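You operate a simulated robot arm through the tools that you are given. There is no shell and no other tool.

You are at the controls of a simulated robot arm. One attempt, no reset.

TASK
Vent the air from servo 1 by working the hand lever.
Fine: vent open until no bubbles show, then shut; the lever ends locked at STOP.

It is judged by the outcome, as a careful person would: the job done as asked, and still so three seconds after it is handed in. It fails if anything else is knocked over, pushed out of place, dropped, spilled or broken.

THE ROBOT
A 6-joint arm with a two-finger parallel gripper, fixed in place. Base frame: the origin is at the foot of the arm, x ahead of it, y to its left, z up. Units: m, rad, N and s.
With the tool pointing down near the work surface it reaches from about 0.26 to 0.64 m from the base axis. Its first joint turns from -2.007 to 2.007 rad. Payload 3.43 kg.
The TCP is the grasp point between the finger pads, 0.034 m short of the fingertips. In the tool frame z runs along the fingers and y along their closing line. The gripper opens to 0.128 m. The fingers are 0.024 m wide and 0.012 m thick; the gripper's body (0.048 by 0.13 m) begins 0.096 m behind the TCP.
Orientation is told as [roll, pitch, yaw] about the base's x, y, z axes, in that order, counted from this pose: with the fingers straight down and closing along the base's y, the tool's x points along the base's -x, its y along +y and its z along -z.

THE INTERFACE
- The arm moves only by the tool move_arm. Its argument "targets" is a list of rows, each a list of 7 numbers: the gripper command, from -1 (shut) to 1 (fully open), values between in proportion, then the shift along the tool's x, y, z in cm, then the turn, a rotation vector about the tool's x, y, z in rad. In form: [[claw, x, y, z, wx, wy, wz], ...]. A call has 1 to 20 rows; each row is the pose to reach, as a shift and turn from the pose commanded when the call began, along the tool's axes at that moment. Each row takes 0.2 s and may step no farther than 0.05 m and 0.15 rad from the row before; otherwise, or with a gripper value out of range, the whole call is refused. A pose out of reach is approached as far as the arm can. The call stops where the force on the tool passes 50 N (or 10 N more than at its start, if that is more) or the arm is blocked; 0.2 s more then pass. The fingers move at their own pace (about 0.153 m/s each) and stop on an object; they squeeze with about 26 N. The grip force told is the motor's: it shows also when the fingers shut on nothing. Time passes only in rows, and 0.2 s behind the last, so rows that repeat a pose let the fingers close. It gives the time, the measured TCP pose, the force on the tool (base axes), the opening and the grip force at its end, in the units of the frame above (readings bear some noise), with the torque about the TCP (base axes, N m) and any sound that the robot's microphone picked up.
- Cameras (640 x 400 px; columns grow to the right, rows downward): "scene" is fixed at [0.0587, -0.4836, 1.3183]; the picture's right is [0.95, -0.30, 0.00], its down [-0.12, -0.39, -0.91] and it looks along [0.28, 0.87, -0.41] (base axes); focal length 370 px, centre (320, 200). "wrist" rides on the gripper at [0.076, -0.011, -0.16] in the tool frame; the picture's right is [0.15, 0.99, 0.00], its down [-0.88, 0.13, -0.46] and it looks along [-0.45, 0.07, 0.89] (tool axes); focal length 234 px, centre (320, 200). There is no depth. A picture from a camera that has moved, and an enlarged one, comes with that camera's place and axes in the base frame and with its lens. The place of the scene camera against the robot may be out by one fixed shift of up to 0.025 m in any direction.
- snapshot(camera): a new picture of that camera. It takes no simulated time.
- move_column(by): slides the trunk up (or, below 0, down) by that many m; the arm rides with it, the base frame stays. It gives what a move gives, with no picture.
- inspect(camera, box): a new picture of the part [left, top, right, bottom] of that camera's present view, enlarged. It takes no simulated time.
- hand_in(): hands the job in; it is judged then, once.

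Nothing tells you positions but the pictures and the camera data. Unless the task says otherwise, let go and move clear before handing in.

The tools are called after ">>>" as a command line: name --pt "numbers of a row" for each row, then --argument value for the rest, lists and objects as JSON in quotes. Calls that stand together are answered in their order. move_arm: Moves the arm, as the interface text tells. Its arguments: {"type":"object","properties":{"targets":{"type":"array"}},"required":["targets"]} The other tools are called the same way: move_column (by) slides the trunk up or down; snapshot (camera) takes a picture; inspect (camera, box) takes an enlarged picture of a part of a camera's view; hand_in () hands the job in.

At the start:

```text
clock: 0.0
ee_pos: [0.2174, 0.3007, 1.1132]
tool_rot: [0.001, 0.001, 0.0]
ft_force: [-0.2, -0.1, -0.5]
torque: [0.01, 0.01, -0.02]
opening: 0.1281
grasp_force: 0.1
trunk travel left (down, up): [-0.65, 0.34]
```

scene: 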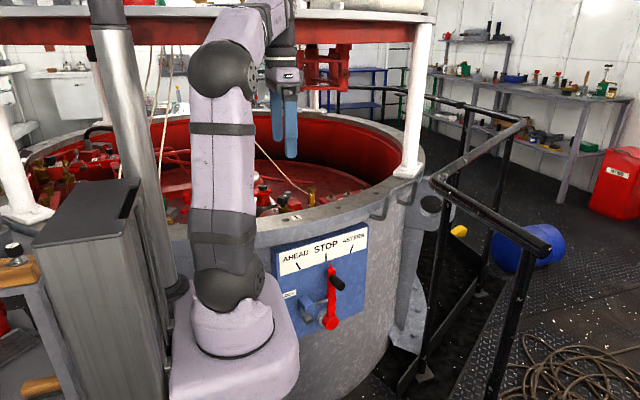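
wrist: 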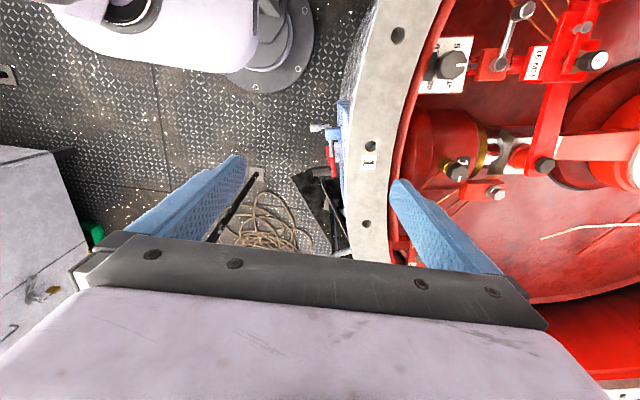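

I see a blue panel on the side of a drum with a red hand lever marked AHEAD / STOP / ASTERN, and inside the drum red hydraulic servos. I'll look closer at both before moving.

>>> inspect --camera "scene" --box '[260, 210, 380, 350]'

>>> inspect --camera "wrist" --box '[380, 0, 640, 220]'

>>> inspect --camera "scene" --box '[160, 90, 420, 240]'

>>> inspect --camera "wrist" --box '[290, 90, 420, 220]'

>>> inspect --camera "scene" --box '[0, 90, 200, 240]'

```text
2.86 times, centred on (320, 280) of scene
camera zoom: at [0.0587, -0.4836, 1.3183], right [0.95, -0.3, 0.0], down [-0.12, -0.39, -0.91], along [0.28, 0.87, -0.41], focal length 1056 px, centre (320, -29)
```

zoom: 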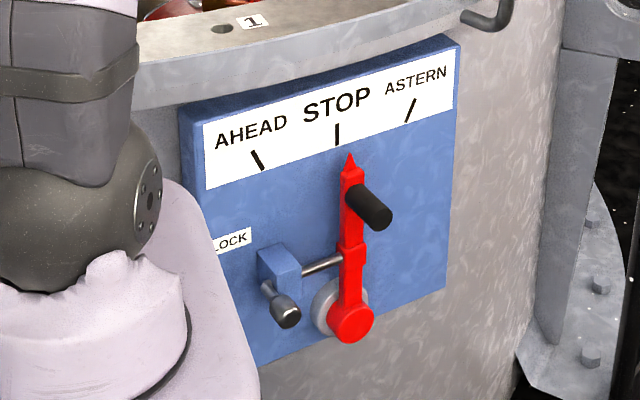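

```text
1.82 times, centred on (510, 110) of wrist
camera zoom: at [0.1424, 0.2902, 1.2744], right [-0.15, 0.99, 0.0], down [0.88, 0.13, 0.46], along [0.45, 0.07, -0.89], focal length 426 px, centre (-26, 364)
```

zoom: 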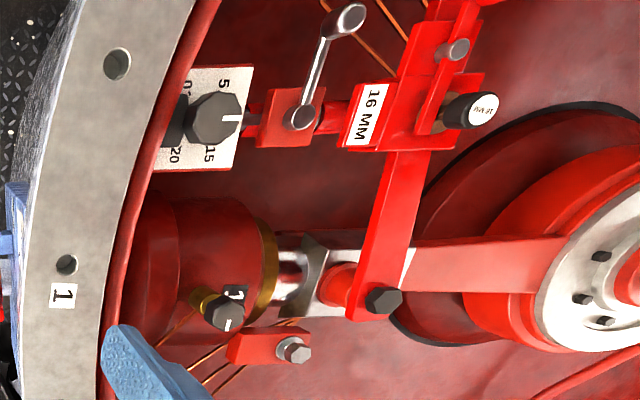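

```text
2.46 times, centred on (290, 165) of scene
camera zoom: at [0.0587, -0.4836, 1.3183], right [0.95, -0.3, 0.0], down [-0.12, -0.39, -0.91], along [0.28, 0.87, -0.41], focal length 910 px, centre (394, 286)
```

zoom: 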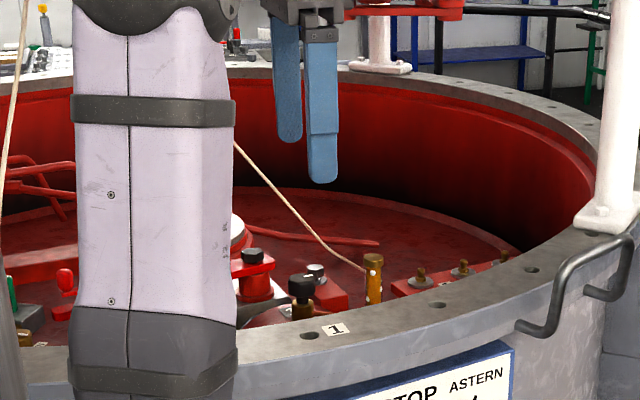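

```text
3.08 times, centred on (355, 155) of wrist
camera zoom: at [0.1424, 0.2902, 1.2744], right [-0.15, 0.99, 0.0], down [0.88, 0.13, 0.46], along [0.45, 0.07, -0.89], focal length 720 px, centre (212, 338)
```

zoom: 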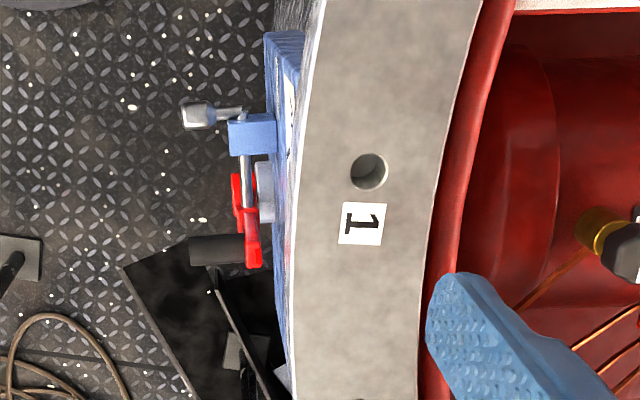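

```text
2.67 times, centred on (100, 165) of scene
camera zoom: at [0.0587, -0.4836, 1.3183], right [0.95, -0.3, 0.0], down [-0.12, -0.39, -0.91], along [0.28, 0.87, -0.41], focal length 986 px, centre (907, 293)
```

zoom: 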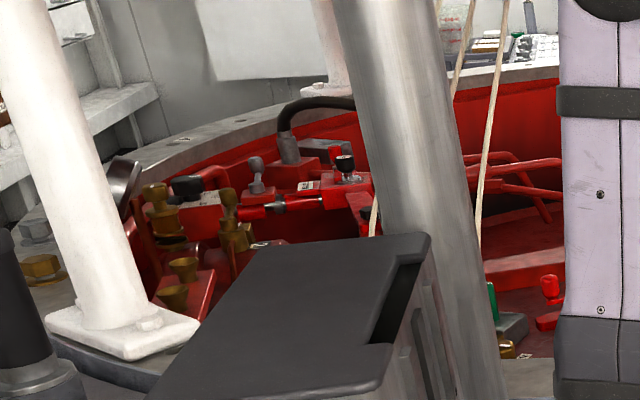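

The drum is a propeller unit: the lever (handle near [0.36, 0.33, 0.67]) has a pin lock at STOP, and a black knob tagged "1" on a brass stem (near [0.26, 0.59, 0.83]) looks like servo 1's vent. I'll move a little over the drum to get a clearer look.

>>> move_arm --pt "0 0 4 0 0 0 0" --pt "0 0 8 0 0 0 0" --pt "0 0 10 0 0 0 0" --pt "0 0 10 0 0 0 0"

>>> snapshot --camera "wrist"

>>> snapshot --camera "scene"

```text
clock: 1.2
ee_pos: [0.2213, 0.3401, 1.1382]
tool_rot: [0.008, 0.001, -0.029]
ft_force: [-1.0, -0.6, 0.6]
torque: [-0.02, 0.0, 0.02]
opening: 0.0641
grasp_force: 0.0
trunk travel left (down, up): [-0.65, 0.34]
stopped in row 4: the arm was blocked; the commanded pose is now the measured one
```

```text
taken
camera wrist: at [0.1462, 0.3309, 1.2991], right [-0.12, 0.99, 0.01], down [0.88, 0.1, 0.45], along [0.45, 0.06, -0.89], focal length 234 px, centre (320, 200)
```

wrist: 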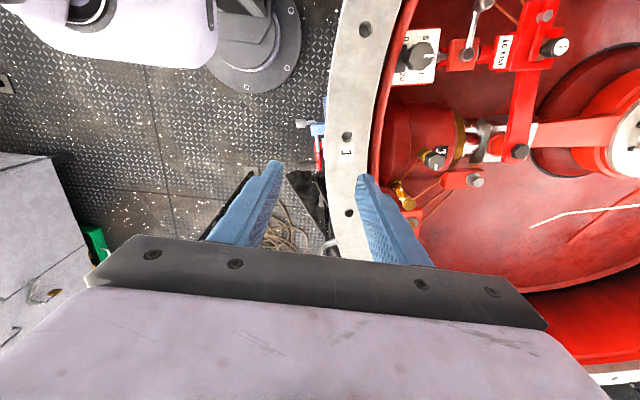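

```text
taken
```

scene: 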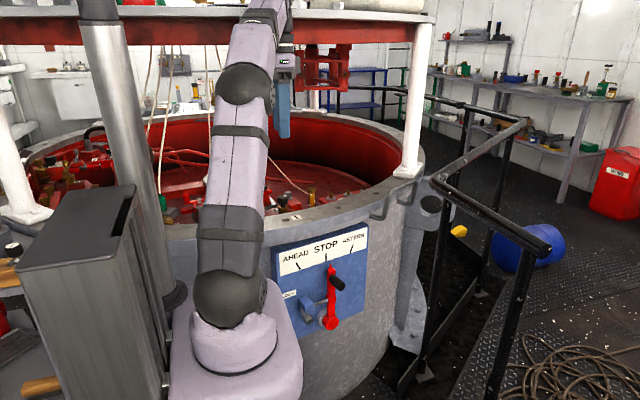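

The move ended early because the arm was at its reach limit at this height. The knob "1" and a brass fitting beside it are now visible, so I'll inspect them.

>>> inspect --camera "wrist" --box '[380, 120, 500, 220]'

>>> inspect --camera "scene" --box '[260, 160, 380, 220]'

>>> inspect --camera "scene" --box '[265, 280, 355, 340]'

>>> inspect --camera "wrist" --box '[285, 100, 365, 190]'

```text
4.00 times, centred on (440, 170) of wrist
camera zoom: at [0.1462, 0.3309, 1.2991], right [-0.12, 0.99, 0.01], down [0.88, 0.1, 0.45], along [0.45, 0.06, -0.89], focal length 937 px, centre (-160, 320)
```

zoom: 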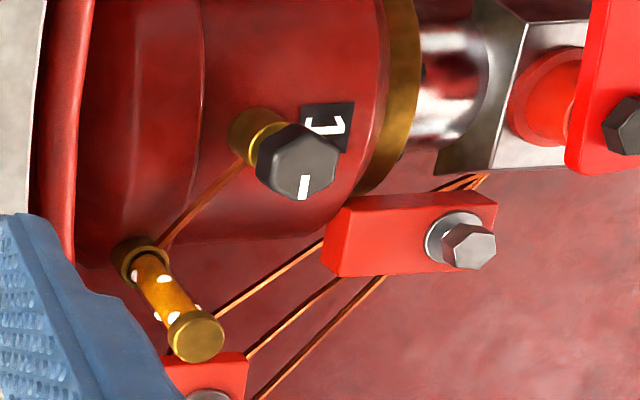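

```text
5.33 times, centred on (320, 190) of scene
camera zoom: at [0.0587, -0.4836, 1.3183], right [0.95, -0.3, 0.0], down [-0.12, -0.39, -0.91], along [0.28, 0.87, -0.41], focal length 1971 px, centre (320, 253)
```

zoom: 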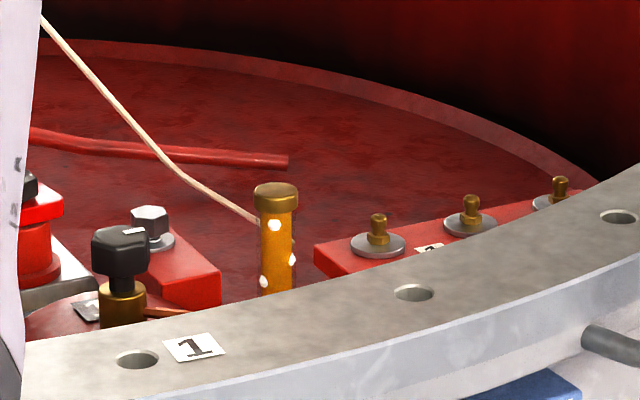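

```text
6.67 times, centred on (310, 310) of scene
camera zoom: at [0.0587, -0.4836, 1.3183], right [0.95, -0.3, 0.0], down [-0.12, -0.39, -0.91], along [0.28, 0.87, -0.41], focal length 2464 px, centre (387, -533)
```

zoom: 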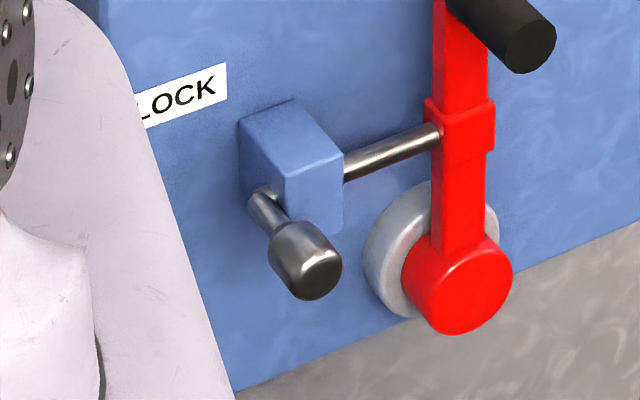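

```text
4.44 times, centred on (325, 145) of wrist
camera zoom: at [0.1462, 0.3309, 1.2991], right [-0.12, 0.99, 0.01], down [0.88, 0.1, 0.45], along [0.45, 0.06, -0.89], focal length 1041 px, centre (298, 444)
```

zoom: 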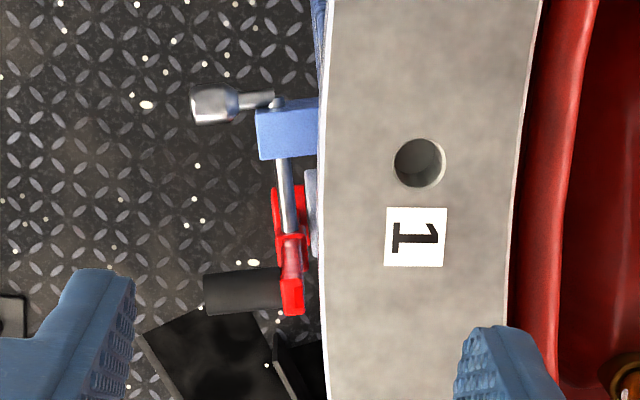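

The sight glass beside knob "1" shows bubbles, and the lever lock is a sliding pin with a knob pointing outward. An overhead plate at about z = 1.30–1.36 over the drum is probably what the wrist ran into, so I'll back away from it and look at it before going lower.

>>> move_arm --pt "0 0 -4 0 0 0 0" --pt "0 0 -7 2 0 0 0.029" --pt "0 0 -7 2 0 0 0.029"

>>> inspect --camera "scene" --box '[160, 0, 460, 110]'

```text
clock: 2.0
ee_pos: [0.2179, 0.3215, 1.0965]
tool_rot: [-0.023, 0.005, -0.043]
ft_force: [0.6, 0.2, -0.3]
torque: [0.0, 0.02, -0.05]
opening: 0.0641
grasp_force: 0.0
trunk travel left (down, up): [-0.65, 0.34]
```

```text
2.13 times, centred on (310, 55) of scene
camera zoom: at [0.0587, -0.4836, 1.3183], right [0.95, -0.3, 0.0], down [-0.12, -0.39, -0.91], along [0.28, 0.87, -0.41], focal length 788 px, centre (341, 509)
```

zoom: 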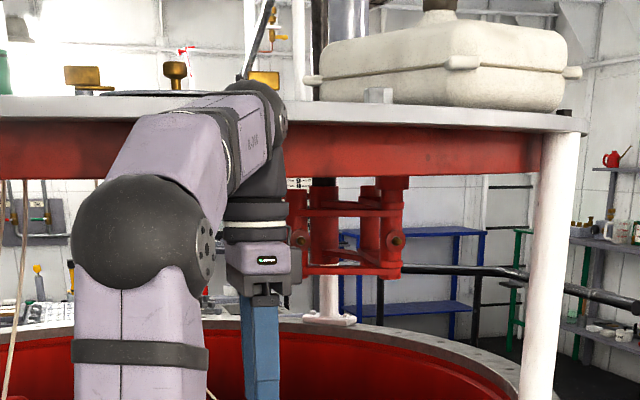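

The wrist is about 0.22 m above the TCP, right at the plate's level. The arm hasn't settled where I commanded it, so I'll hold still for a moment and read the pose again.

>>> move_arm --pt "0 0 0 0 0 0 0" --pt "0 0 0 0 0 0 0"

>>> snapshot --camera "scene"

```text
clock: 2.6
ee_pos: [0.2197, 0.3188, 1.0975]
tool_rot: [-0.02, 0.004, -0.045]
ft_force: [0.3, 0.1, 0.2]
torque: [-0.02, -0.03, 0.02]
opening: 0.0638
grasp_force: 0.1
trunk travel left (down, up): [-0.65, 0.34]
```

```text
taken
```

scene: 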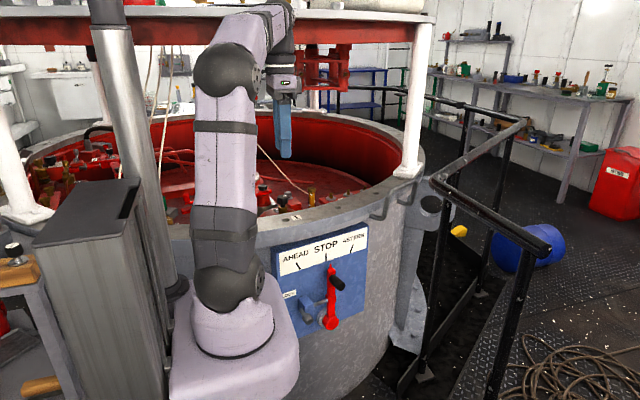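

The arm is sitting about 5 cm off its commanded pose, so something is holding a link. I'll zoom in on the wrist and plate to see what is touching.

>>> inspect --camera "scene" --box '[180, 0, 320, 88]'

>>> snapshot --camera "wrist"

>>> inspect --camera "scene" --box '[150, 200, 330, 400]'

```text
4.55 times, centred on (250, 44) of scene
camera zoom: at [0.0587, -0.4836, 1.3183], right [0.95, -0.3, 0.0], down [-0.12, -0.39, -0.91], along [0.28, 0.87, -0.41], focal length 1680 px, centre (638, 909)
```

zoom: 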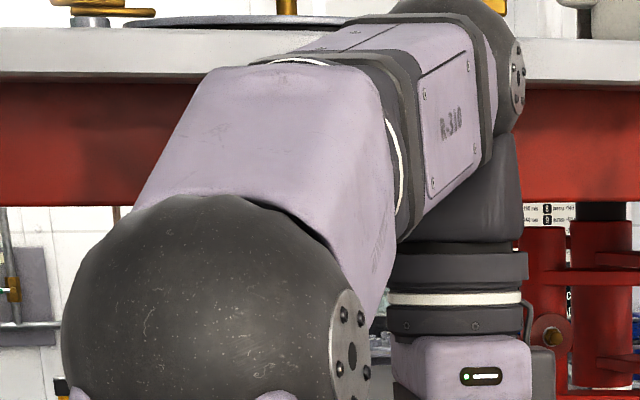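

```text
taken
camera wrist: at [0.1439, 0.3152, 1.259], right [-0.1, 0.99, -0.02], down [0.89, 0.1, 0.45], along [0.45, 0.03, -0.89], focal length 234 px, centre (320, 200)
```

wrist: 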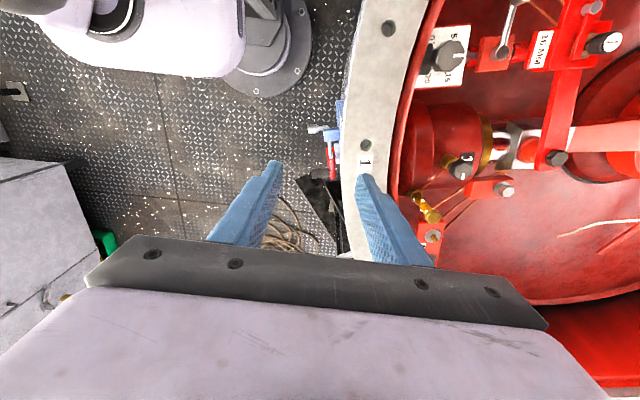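

```text
2.00 times, centred on (240, 300) of scene
camera zoom: at [0.0587, -0.4836, 1.3183], right [0.95, -0.3, 0.0], down [-0.12, -0.39, -0.91], along [0.28, 0.87, -0.41], focal length 739 px, centre (480, 0)
```

zoom: 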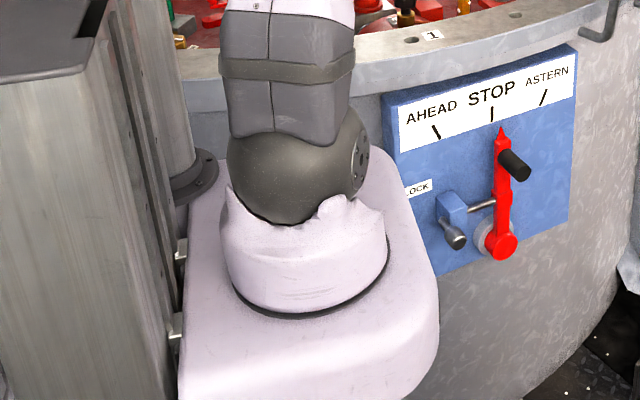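

Nothing obvious is pinning it from the front, so I'll try a small move down and away from the plate to see if it tracks.

>>> move_arm --pt "0 0 0 3 0 0 0" --pt "0 0 0 6 0 0 0" --pt "0 0 0 6 0 0 0"

```text
clock: 3.4
ee_pos: [0.2187, 0.3187, 1.0387]
tool_rot: [-0.021, 0.002, -0.046]
ft_force: [0.1, -0.1, -0.2]
torque: [-0.03, 0.02, -0.01]
opening: 0.0638
grasp_force: 0.1
trunk travel left (down, up): [-0.65, 0.34]
```

It tracks now, so the offset came from the commanded pose being captured during the contact. I'll square up the tool and come down to just above rim height, still outside the plate.

>>> move_arm --pt "0.25 -0.2 -0.6 4 -0.01 0 -0.02" --pt "0.25 -0.4 -1.2 8 -0.021 -0.002 -0.046" --pt "0.25 -0.6 -1.9 11.5 -0.021 -0.002 -0.046" --pt "0.25 -0.6 -1.9 11.5 -0.021 -0.002 -0.046"

>>> snapshot --camera "wrist"

>>> snapshot --camera "scene"

```text
clock: 4.4
ee_pos: [0.2244, 0.2935, 0.9251]
tool_rot: [0.001, 0.002, 0.0]
ft_force: [0.2, 0.5, -0.1]
torque: [0.01, 0.0, 0.0]
opening: 0.0799
grasp_force: 0.0
trunk travel left (down, up): [-0.65, 0.34]
```

```text
taken
camera wrist: at [0.1495, 0.2828, 1.085], right [-0.15, 0.99, 0.0], down [0.88, 0.13, 0.45], along [0.45, 0.07, -0.89], focal length 234 px, centre (320, 200)
```

wrist: 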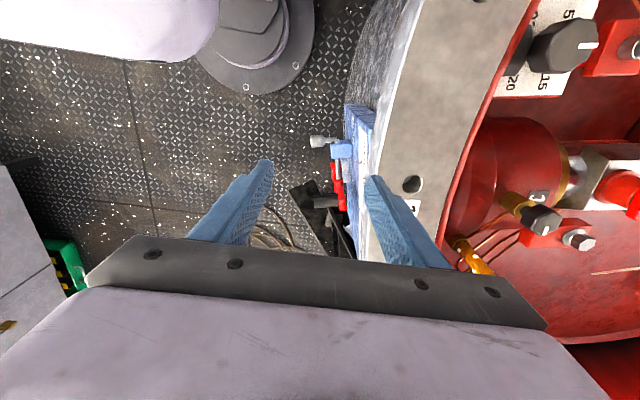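

```text
taken
```

scene: 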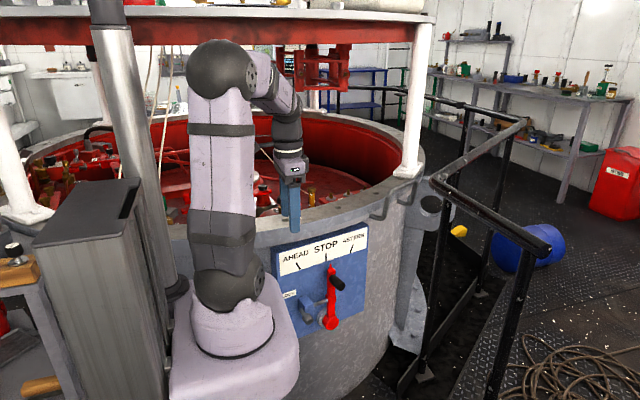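

The arm tracks well. From here I'll zoom in on the knob to refine its position before reaching in.

>>> inspect --camera "wrist" --box '[440, 150, 620, 290]'

>>> inspect --camera "wrist" --box '[290, 100, 390, 220]'

```text
2.86 times, centred on (530, 220) of wrist
camera zoom: at [0.1495, 0.2828, 1.085], right [-0.15, 0.99, 0.0], down [0.88, 0.13, 0.45], along [0.45, 0.07, -0.89], focal length 669 px, centre (-280, 143)
```

zoom: 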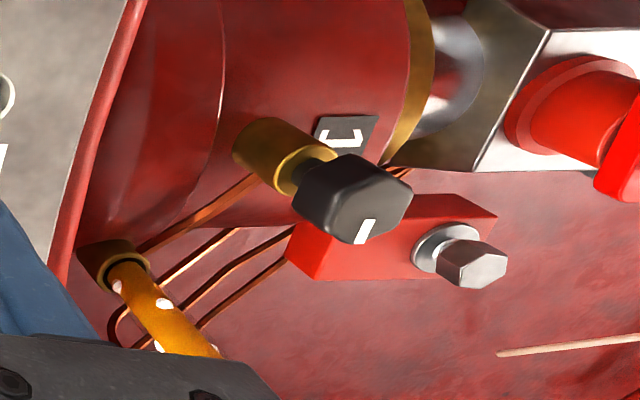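

```text
3.33 times, centred on (340, 160) of wrist
camera zoom: at [0.1495, 0.2828, 1.085], right [-0.15, 0.99, 0.0], down [0.88, 0.13, 0.45], along [0.45, 0.07, -0.89], focal length 781 px, centre (253, 333)
```

zoom: 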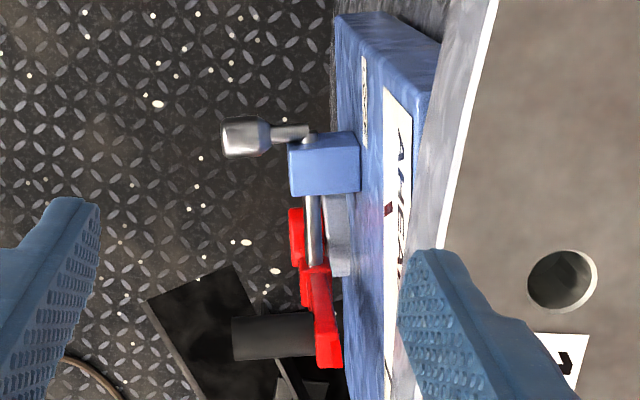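

Two wrist views agree that the knob top is at [0.261, 0.582, 0.841], with its flats facing ±y. I'll reach in over the rim at z ≈ 0.915, staying clear of the sight glass.

>>> move_arm --pt "0.25 -0.4 4.1 0.2 0 0 0" --pt "0.25 -0.8 8.2 0.4 0 0 0" --pt "0.25 -1.2 12.3 0.6 0 0 0" --pt "0.25 -1.6 16.4 0.8 0 0 0" --pt "0.25 -2.0 20.4 1.0 0 0 0" --pt "0.25 -2.0 20.4 1.0 0 0 0"

>>> snapshot --camera "wrist"

>>> snapshot --camera "scene"

```text
clock: 5.8
ee_pos: [0.2455, 0.4988, 0.9153]
tool_rot: [-0.001, 0.0, 0.001]
ft_force: [0.2, -0.1, -0.7]
torque: [0.0, 0.02, -0.02]
opening: 0.0802
grasp_force: 0.0
trunk travel left (down, up): [-0.65, 0.34]
```

```text
taken
camera wrist: at [0.1697, 0.4883, 1.0765], right [-0.15, 0.99, 0.0], down [0.88, 0.13, 0.45], along [0.45, 0.07, -0.89], focal length 234 px, centre (320, 200)
```

wrist: 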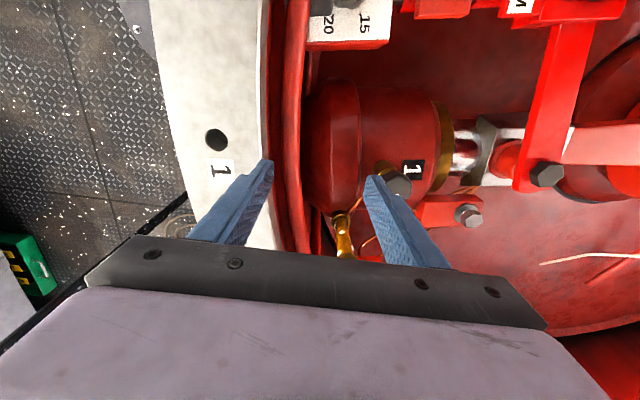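

```text
taken
```

scene: 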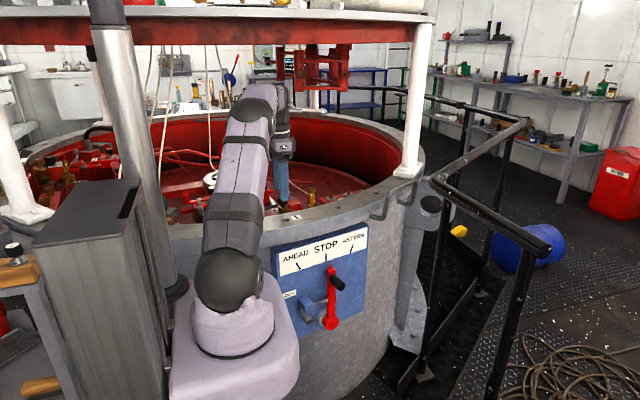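

Good clearance so far. I'll extend part of the way at slightly lower height and check whether the arm still tracks near full reach.

>>> move_arm --pt "0.25 -0.4 2.0 0.4 0 0 0" --pt "0.25 -0.8 4.1 0.9 0 0 0" --pt "0.25 -0.8 4.1 0.9 0 0 0"

>>> snapshot --camera "scene"

```text
clock: 6.6
ee_pos: [0.2527, 0.5399, 0.9068]
tool_rot: [-0.001, 0.004, 0.0]
ft_force: [0.4, 0.9, -0.6]
torque: [-0.03, -0.02, 0.0]
opening: 0.0799
grasp_force: 0.1
trunk travel left (down, up): [-0.65, 0.34]
```

```text
taken
```

scene: 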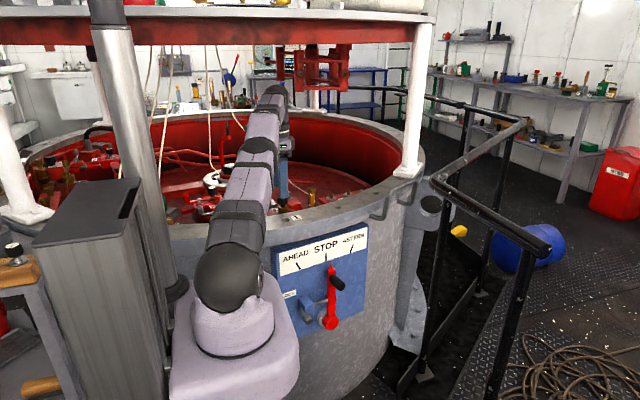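

The arm is nearly straight, so I'll raise the trunk in small steps and lower the tool to match, which gains reach while keeping under the plate.

>>> move_column --by 0.035

>>> move_arm --pt "0.25 0 0 2 0 0 0" --pt "0.25 0 0 3.5 0 0 0" --pt "0.25 0 0 3.5 0 0 0"

>>> move_column --by 0.035

>>> move_arm --pt "0.25 0 0 2 0 0 0" --pt "0.25 0 0 3.5 0 0 0" --pt "0.25 0 0 3.5 0 0 0"

>>> snapshot --camera "scene"

```text
clock: 7.4
ee_pos: [0.252, 0.5408, 0.9418]
tool_rot: [0.0, 0.002, 0.001]
ft_force: [-0.6, -0.1, -1.0]
torque: [-0.01, 0.0, -0.05]
opening: 0.08
grasp_force: 0.0
trunk travel left (down, up): [-0.685, 0.305]
```

```text
clock: 8.2
ee_pos: [0.252, 0.5397, 0.9068]
tool_rot: [0.0, 0.003, -0.001]
ft_force: [-0.1, 0.5, -0.3]
torque: [0.0, -0.02, 0.01]
opening: 0.08
grasp_force: 0.0
trunk travel left (down, up): [-0.685, 0.305]
```

```text
clock: 9.0
ee_pos: [0.2508, 0.54, 0.9407]
tool_rot: [0.0, 0.002, 0.0]
ft_force: [0.4, -0.4, 0.0]
torque: [-0.04, 0.03, 0.0]
opening: 0.0801
grasp_force: 0.0
trunk travel left (down, up): [-0.72, 0.27]
```

```text
clock: 9.8
ee_pos: [0.2519, 0.5392, 0.9072]
tool_rot: [-0.001, 0.002, 0.0]
ft_force: [0.5, 0.2, 0.8]
torque: [0.05, 0.0, -0.01]
opening: 0.0801
grasp_force: 0.1
trunk travel left (down, up): [-0.72, 0.27]
```

```text
taken
```

scene: 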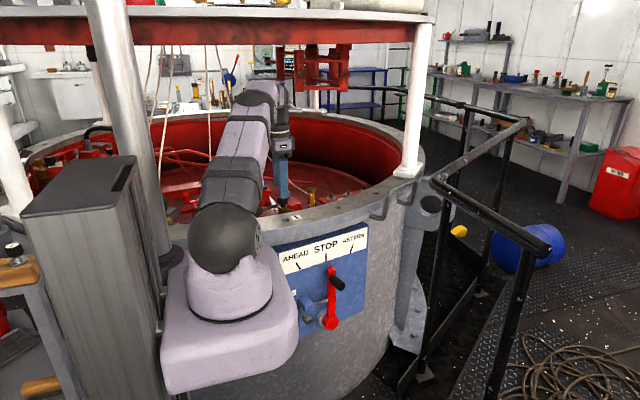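

Trunk is up 7 cm with the same tool height. Now I'll extend the last 4 cm to sit directly above the knob.

>>> move_arm --pt "0.25 -0.45 2.1 0.3 0 0 0" --pt "0.25 -0.9 4.2 0.7 0 0 0" --pt "0.25 -0.9 4.2 0.7 0 0 0"

>>> snapshot --camera "wrist"

>>> inspect --camera "scene" --box '[220, 70, 360, 220]'

```text
clock: 10.6
ee_pos: [0.2535, 0.5618, 0.8976]
tool_rot: [0.0, 0.002, -0.001]
ft_force: [-0.4, 0.2, 0.7]
torque: [0.02, 0.0, -0.04]
opening: 0.0799
grasp_force: 0.1
out of reach, approached as far as the arm can: row 2, 3
trunk travel left (down, up): [-0.72, 0.27]
```

```text
taken
camera wrist: at [0.1792, 0.5507, 1.0569], right [-0.15, 0.99, 0.0], down [0.88, 0.13, 0.45], along [0.45, 0.07, -0.89], focal length 234 px, centre (320, 200)
```

wrist: 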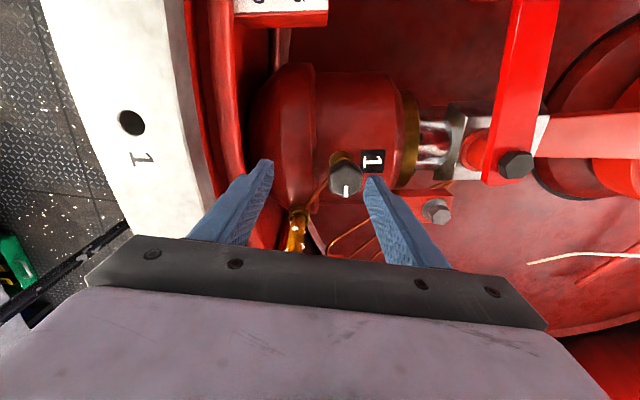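

```text
2.67 times, centred on (290, 145) of scene
camera zoom: at [0.0587, -0.4836, 1.3183], right [0.95, -0.3, 0.0], down [-0.12, -0.39, -0.91], along [0.28, 0.87, -0.41], focal length 986 px, centre (400, 347)
```

zoom: 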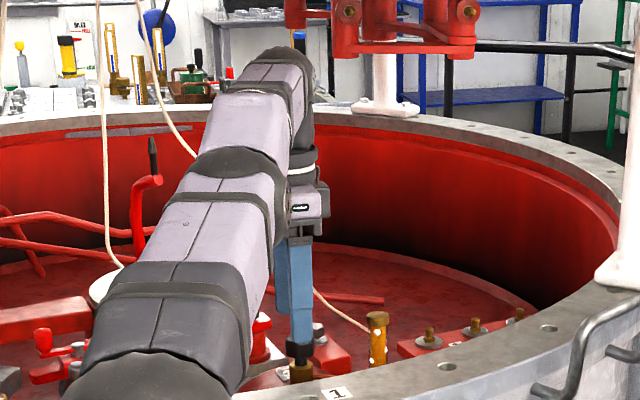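

I'm about 2 cm short of reach with the tool vertical. I'll raise the trunk a bit more and tilt the tool outward by about 5° so the fingers can centre on the knob.

>>> move_column --by 0.05

>>> move_arm --pt "0.25 0 0 2 -0.04 -0.018 0" --pt "0.25 0 0 4 -0.082 -0.037 0" --pt "0.25 0 0 4 -0.082 -0.037 0"

>>> snapshot --camera "wrist"

>>> inspect --camera "scene" --box '[220, 70, 360, 220]'

```text
clock: 11.5
ee_pos: [0.2542, 0.5616, 0.9459]
tool_rot: [0.0, 0.002, -0.002]
ft_force: [0.8, -0.5, -0.2]
torque: [-0.01, -0.02, 0.03]
opening: 0.0802
grasp_force: 0.1
trunk travel left (down, up): [-0.77, 0.22]
```

```text
clock: 12.3
ee_pos: [0.2533, 0.5631, 0.9072]
tool_rot: [0.084, -0.035, -0.001]
ft_force: [-0.3, 0.1, -0.2]
torque: [-0.01, 0.0, -0.04]
opening: 0.0799
grasp_force: 0.0
trunk travel left (down, up): [-0.77, 0.22]
```

```text
taken
camera wrist: at [0.1722, 0.5385, 1.0629], right [-0.15, 0.99, 0.08], down [0.86, 0.09, 0.5], along [0.48, 0.14, -0.87], focal length 234 px, centre (320, 200)
```

wrist: 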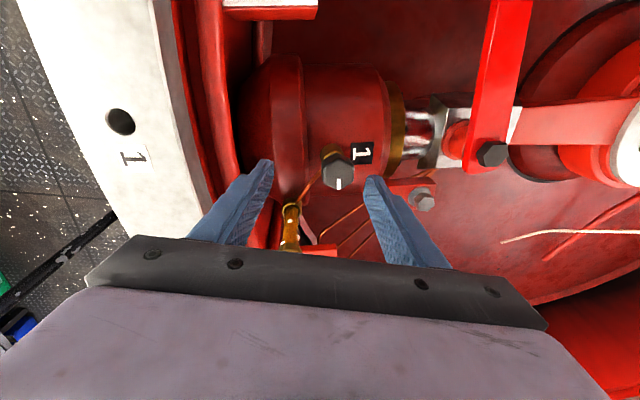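

```text
2.67 times, centred on (290, 145) of scene
camera zoom: at [0.0587, -0.4836, 1.3183], right [0.95, -0.3, 0.0], down [-0.12, -0.39, -0.91], along [0.28, 0.87, -0.41], focal length 986 px, centre (400, 347)
```

zoom: 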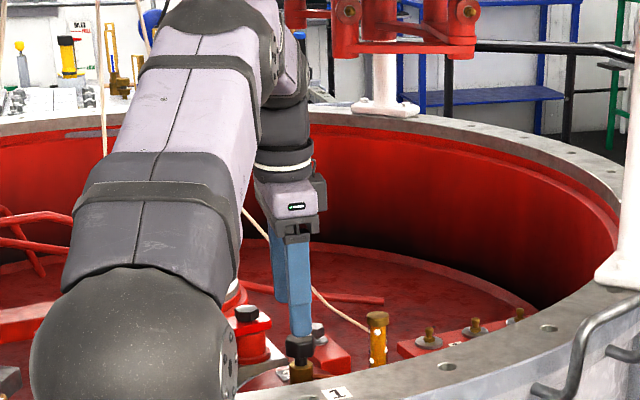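

The tilt worked and the reach now looks sufficient. I'll centre over the knob first and check alignment before descending.

>>> move_arm --pt "0.25 -0.68 1.92 1.2 0 0 0" --pt "0.25 -0.6 1.75 2.9 0 0 0" --pt "0.25 -0.6 1.75 2.9 0 0 0"

>>> snapshot --camera "wrist"

>>> inspect --camera "scene" --box '[265, 140, 345, 210]'

```text
clock: 13.1
ee_pos: [0.2613, 0.581, 0.8784]
tool_rot: [0.082, -0.035, 0.0]
ft_force: [0.0, 0.1, 0.6]
torque: [-0.01, -0.01, -0.02]
opening: 0.08
grasp_force: 0.0
trunk travel left (down, up): [-0.77, 0.22]
```

```text
taken
camera wrist: at [0.1809, 0.5577, 1.0346], right [-0.15, 0.99, 0.08], down [0.86, 0.09, 0.5], along [0.48, 0.14, -0.87], focal length 234 px, centre (320, 200)
```

wrist: 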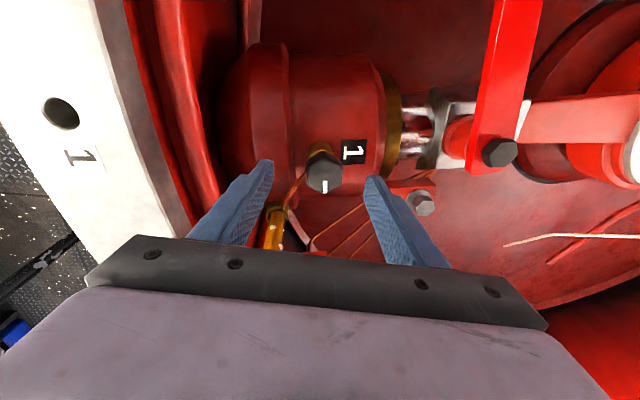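

```text
5.71 times, centred on (305, 175) of scene
camera zoom: at [0.0587, -0.4836, 1.3183], right [0.95, -0.3, 0.0], down [-0.12, -0.39, -0.91], along [0.28, 0.87, -0.41], focal length 2112 px, centre (406, 343)
```

zoom: 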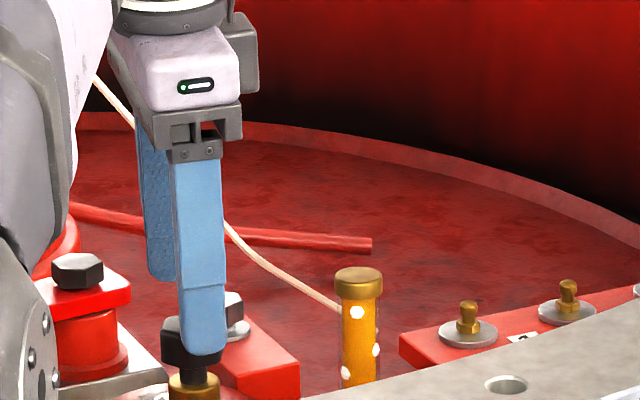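

Nearly centred, with the knob a few mm toward +y and −x of the fingertips. I'll correct that and descend so the pads straddle the knob.

>>> move_arm --pt "0.25 0.3 0.4 1.0 0 0 0" --pt "0.25 0.36 0.25 2.6 0 0 0" --pt "0.25 0.39 0.16 4.0 0 0 0" --pt "0.25 0.39 0.16 4.0 0 0 0"

>>> snapshot --camera "wrist"

>>> inspect --camera "scene" --box '[265, 140, 345, 210]'

```text
clock: 14.1
ee_pos: [0.259, 0.5864, 0.8411]
tool_rot: [0.082, -0.035, -0.001]
ft_force: [0.2, 0.0, 0.5]
torque: [-0.01, 0.0, -0.01]
opening: 0.0801
grasp_force: 0.1
trunk travel left (down, up): [-0.77, 0.22]
```

```text
taken
camera wrist: at [0.1777, 0.5622, 0.996], right [-0.15, 0.99, 0.08], down [0.86, 0.09, 0.5], along [0.48, 0.14, -0.87], focal length 234 px, centre (320, 200)
```

wrist: 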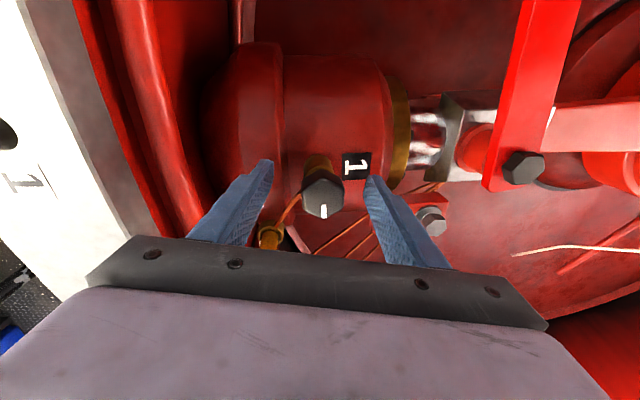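

```text
5.71 times, centred on (305, 175) of scene
camera zoom: at [0.0587, -0.4836, 1.3183], right [0.95, -0.3, 0.0], down [-0.12, -0.39, -0.91], along [0.28, 0.87, -0.41], focal length 2112 px, centre (406, 343)
```

zoom: 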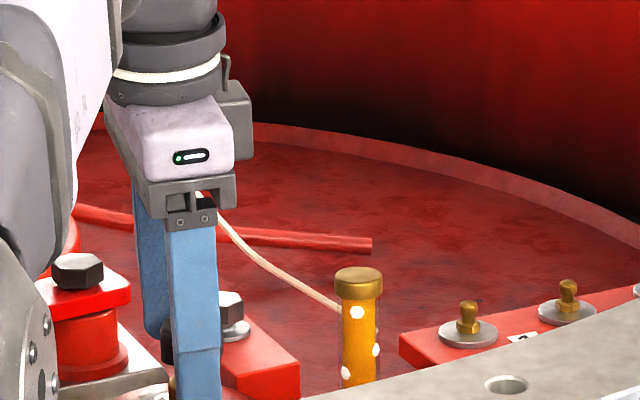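

The knob is centred between the pads. Closing on it now.

>>> move_arm --pt "-1 0 0 0.3 0 0 0" --pt "-1 0 0 0.3 0 0 0" --pt "-1 0 0 0.3 0 0 0"

>>> inspect --camera "wrist" --box '[220, 120, 420, 260]'

```text
clock: 14.9
ee_pos: [0.2581, 0.5882, 0.8392]
tool_rot: [0.088, -0.036, 0.0]
ft_force: [1.4, 13.1, 8.6]
torque: [-0.63, 0.46, 0.12]
opening: 0.0358
grasp_force: 45.4
trunk travel left (down, up): [-0.77, 0.22]
```

```text
2.86 times, centred on (320, 190) of wrist
camera zoom: at [0.1775, 0.564, 0.9948], right [-0.15, 0.99, 0.08], down [0.86, 0.09, 0.5], along [0.48, 0.14, -0.86], focal length 669 px, centre (320, 229)
```

zoom: 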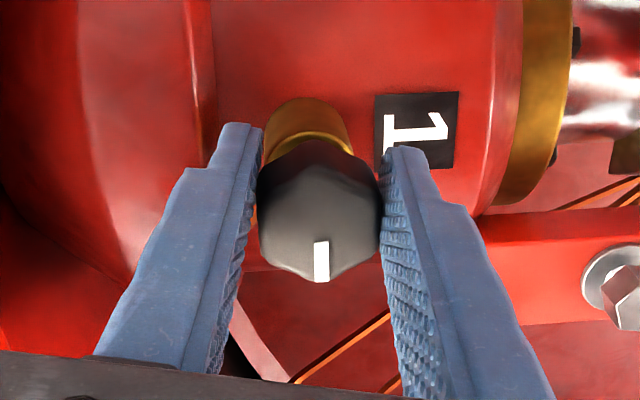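

The grip is solid on the flats (36 mm). I'll turn counter-clockwise (opening) a little and watch the torque and the index mark.

>>> move_arm --pt "-1 0 0.2 0 0 0 -0.1" --pt "-1 0 0.2 0 0 0 -0.2" --pt "-1 0 0.2 0 0 0 -0.3" --pt "-1 0 0.2 0 0 0 -0.4"

>>> inspect --camera "wrist" --box '[220, 120, 420, 260]'

```text
clock: 15.9
ee_pos: [0.2595, 0.5862, 0.8381]
tool_rot: [0.062, -0.064, 0.399]
ft_force: [2.2, -3.9, 19.1]
torque: [-1.04, 0.65, -0.07]
opening: 0.0358
grasp_force: 45.1
trunk travel left (down, up): [-0.77, 0.22]
```

```text
2.86 times, centred on (320, 190) of wrist
camera zoom: at [0.1887, 0.5338, 0.9923], right [-0.52, 0.85, 0.05], down [0.74, 0.42, 0.52], along [0.42, 0.31, -0.85], focal length 669 px, centre (320, 229)
```

zoom: 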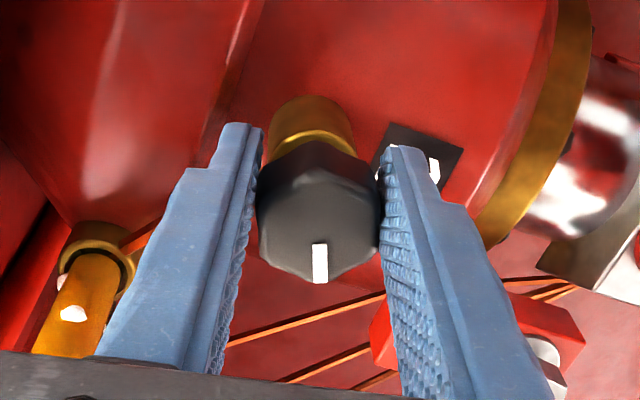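

The knob turns freely with the gripper counter-clockwise. I'll continue, easing the tool up slightly to relieve the vertical load.

>>> move_arm --pt "-1 0 0 -0.1 0 0 -0.1" --pt "-1 0 0 -0.1 0 0 -0.2" --pt "-1 0 0 -0.1 0 0 -0.3" --pt "-1 0 0 -0.1 0 0 -0.4" --pt "-1 0 0 -0.1 0 0 -0.5"

>>> inspect --camera "wrist" --box '[220, 120, 420, 260]'

>>> inspect --camera "scene" --box '[265, 140, 345, 210]'

```text
clock: 17.1
ee_pos: [0.2619, 0.584, 0.8369]
tool_rot: [0.02, -0.082, 0.901]
ft_force: [14.0, -22.9, 8.2]
torque: [-0.55, 0.3, -0.21]
opening: 0.0353
grasp_force: 45.0
trunk travel left (down, up): [-0.77, 0.22]
```

```text
2.86 times, centred on (320, 190) of wrist
camera zoom: at [0.218, 0.5056, 0.9908], right [-0.87, 0.5, 0.01], down [0.43, 0.73, 0.53], along [0.26, 0.46, -0.85], focal length 669 px, centre (320, 229)
```

zoom: 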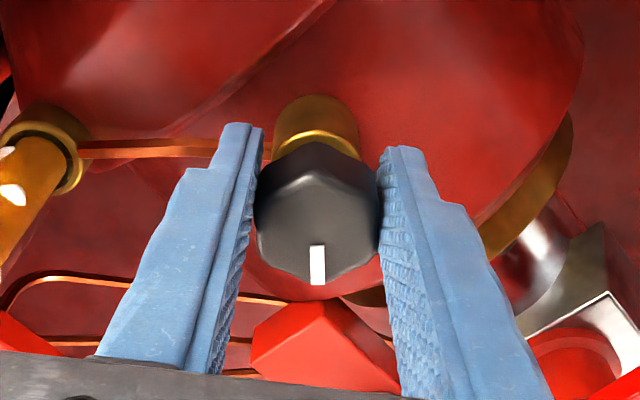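

```text
5.71 times, centred on (305, 175) of scene
camera zoom: at [0.0587, -0.4836, 1.3183], right [0.95, -0.3, 0.0], down [-0.12, -0.39, -0.91], along [0.28, 0.87, -0.41], focal length 2112 px, centre (406, 343)
```

zoom: 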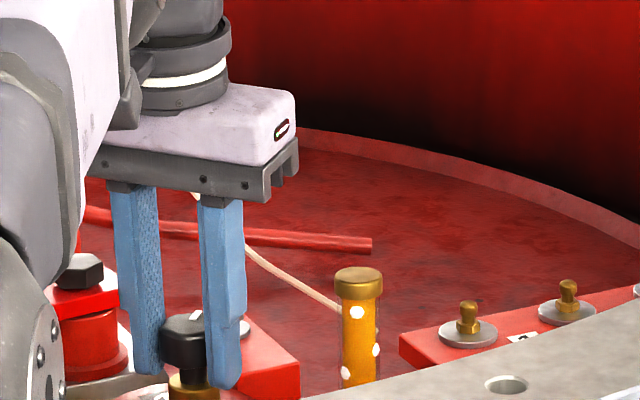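

Turned about 0.9 rad so far. The lateral load says the knob axis is about 6 mm further in +x than my TCP, so I'll correct that while continuing the turn.

>>> move_arm --pt "-1 -0.15 -0.25 0 0 0 -0.05" --pt "-1 -0.3 -0.5 0 0 0 -0.15" --pt "-1 -0.3 -0.5 0 0 0 -0.25" --pt "-1 -0.3 -0.5 0 0 0 -0.35" --pt "-1 -0.3 -0.5 0 0 0 -0.45"

>>> inspect --camera "wrist" --box '[220, 120, 420, 260]'

>>> inspect --camera "scene" --box '[265, 140, 345, 210]'

```text
clock: 18.3
ee_pos: [0.2657, 0.5826, 0.8368]
tool_rot: [-0.014, -0.079, 1.352]
ft_force: [3.6, -27.5, -3.7]
torque: [0.0, 0.26, -0.06]
opening: 0.0355
grasp_force: 44.8
trunk travel left (down, up): [-0.77, 0.22]
```

```text
2.86 times, centred on (320, 190) of wrist
camera zoom: at [0.2543, 0.4951, 0.9915], right [-1.0, 0.07, -0.03], down [0.05, 0.85, 0.52], along [0.06, 0.52, -0.85], focal length 669 px, centre (320, 229)
```

zoom: 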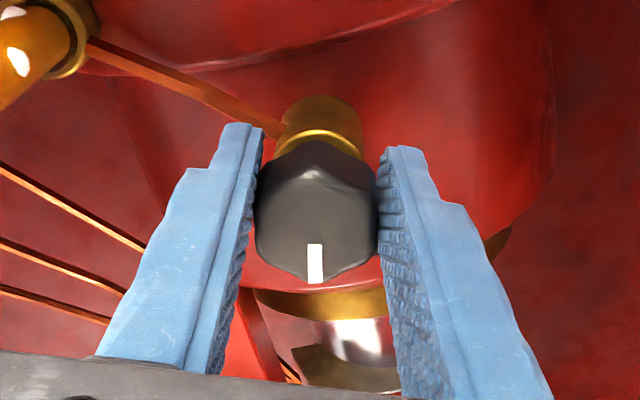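

```text
5.71 times, centred on (305, 175) of scene
camera zoom: at [0.0587, -0.4836, 1.3183], right [0.95, -0.3, 0.0], down [-0.12, -0.39, -0.91], along [0.28, 0.87, -0.41], focal length 2112 px, centre (406, 343)
```

zoom: 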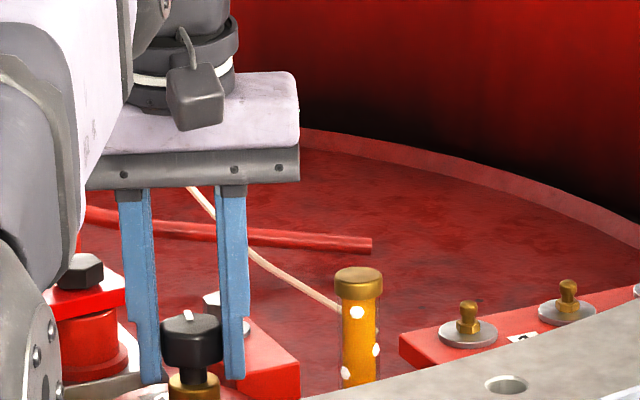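

The mark has moved about 77° with no stop yet. The drift shows my grip is simply 6 mm off-axis, so I'll follow the arc to relieve that and keep turning to look for an end stop.

>>> move_arm --pt "-1 0.25 0 0 0 0 -0.05" --pt "-1 0.4 0 0 0 0 -0.12" --pt "-1 0.4 0.03 0 0 0 -0.2" --pt "-1 0.4 0.06 0 0 0 -0.28"

>>> inspect --camera "wrist" --box '[220, 120, 420, 260]'

>>> inspect --camera "scene" --box '[265, 140, 345, 210]'

```text
clock: 19.3
ee_pos: [0.2661, 0.582, 0.839]
tool_rot: [-0.04, -0.082, 1.632]
ft_force: [12.0, -16.3, -6.3]
torque: [0.16, 0.11, -0.85]
opening: 0.0351
grasp_force: 45.4
trunk travel left (down, up): [-0.77, 0.22]
```

```text
2.86 times, centred on (320, 190) of wrist
camera zoom: at [0.2765, 0.4954, 0.9919], right [-0.98, -0.2, -0.05], down [-0.2, 0.83, 0.52], along [-0.06, 0.52, -0.85], focal length 669 px, centre (320, 229)
```

zoom: 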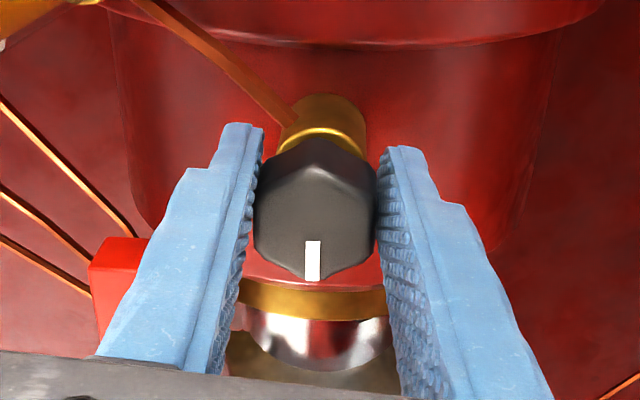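

```text
5.71 times, centred on (305, 175) of scene
camera zoom: at [0.0587, -0.4836, 1.3183], right [0.95, -0.3, 0.0], down [-0.12, -0.39, -0.91], along [0.28, 0.87, -0.41], focal length 2112 px, centre (406, 343)
```

zoom: 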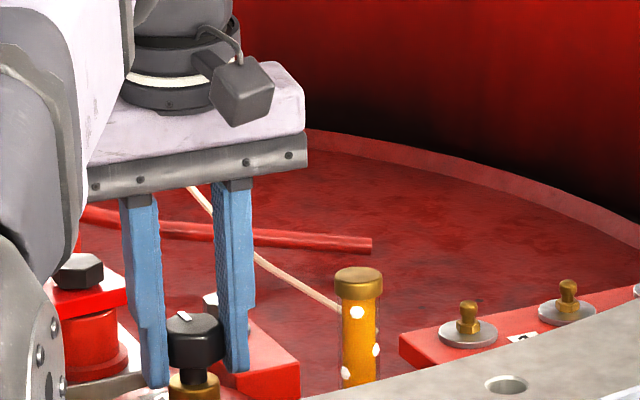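

Torque rose at about 90° of turn, so this is a quarter-turn valve and it's now at its open stop. I'll release the knob and lift straight off.

>>> move_arm --pt "0.25 0 0 0 0 0 0" --pt "0.25 0 0 0 0 0 0" --pt "0.25 0 0 -2 0 0 0" --pt "0.25 0 0 -4.5 0 0 0" --pt "0.25 0 0 -7 0 0 0" --pt "0.25 0 0 -7 0 0 0"

>>> snapshot --camera "wrist"

>>> inspect --camera "scene" --box '[265, 140, 345, 210]'

```text
clock: 20.7
ee_pos: [0.2587, 0.578, 0.9081]
tool_rot: [-0.04, -0.08, 1.633]
ft_force: [-0.6, 0.0, -0.7]
torque: [0.02, -0.01, 0.01]
opening: 0.0797
grasp_force: 0.1
trunk travel left (down, up): [-0.77, 0.22]
```

```text
taken
camera wrist: at [0.2706, 0.4908, 1.0615], right [-0.98, -0.2, -0.05], down [-0.2, 0.83, 0.52], along [-0.06, 0.52, -0.85], focal length 234 px, centre (320, 200)
```

wrist: 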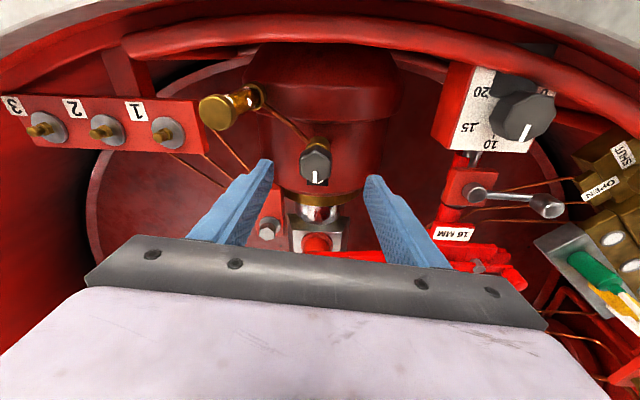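

```text
5.71 times, centred on (305, 175) of scene
camera zoom: at [0.0587, -0.4836, 1.3183], right [0.95, -0.3, 0.0], down [-0.12, -0.39, -0.91], along [0.28, 0.87, -0.41], focal length 2112 px, centre (406, 343)
```

zoom: 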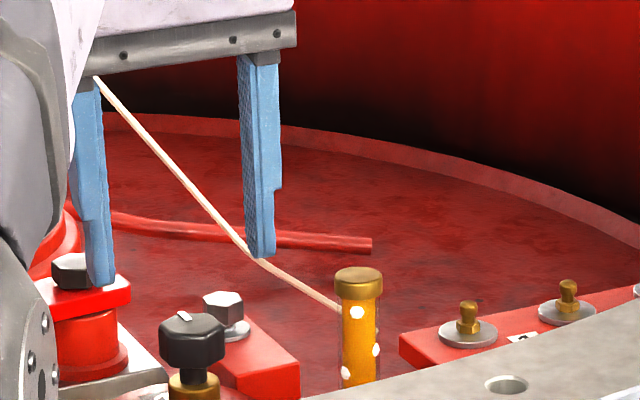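

The vent's index has moved a quarter turn to open, with nothing disturbed. I'll read the labels on the right side of this view in case they matter, before retracting.

>>> inspect --camera "wrist" --box '[420, 50, 640, 340]'

>>> inspect --camera "wrist" --box '[180, 60, 400, 220]'

```text
1.38 times, centred on (530, 195) of wrist
camera zoom: at [0.2706, 0.4908, 1.0615], right [-0.98, -0.2, -0.05], down [-0.2, 0.83, 0.52], along [-0.06, 0.52, -0.85], focal length 323 px, centre (30, 207)
```

zoom: 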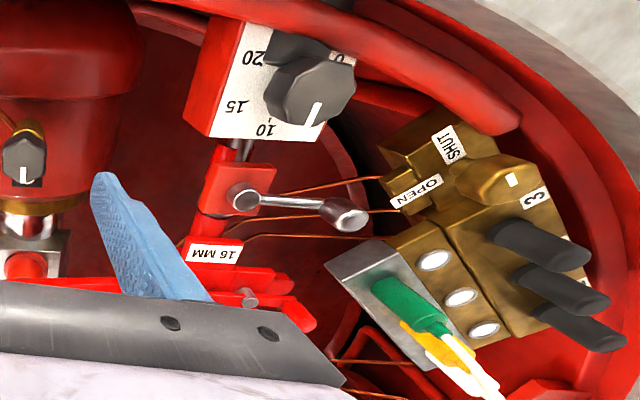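

```text
2.50 times, centred on (290, 140) of wrist
camera zoom: at [0.2706, 0.4908, 1.0615], right [-0.98, -0.2, -0.05], down [-0.2, 0.83, 0.52], along [-0.06, 0.52, -0.85], focal length 585 px, centre (395, 350)
```

zoom: 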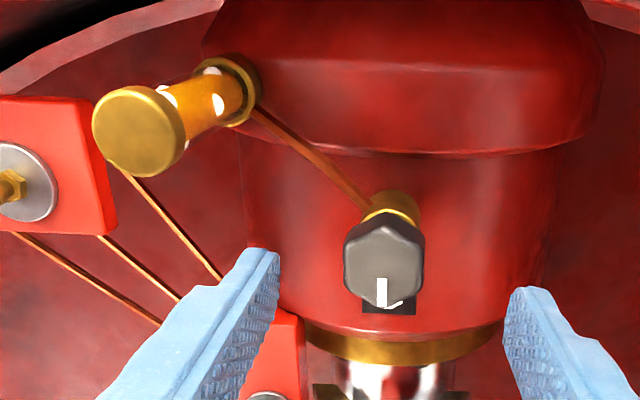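

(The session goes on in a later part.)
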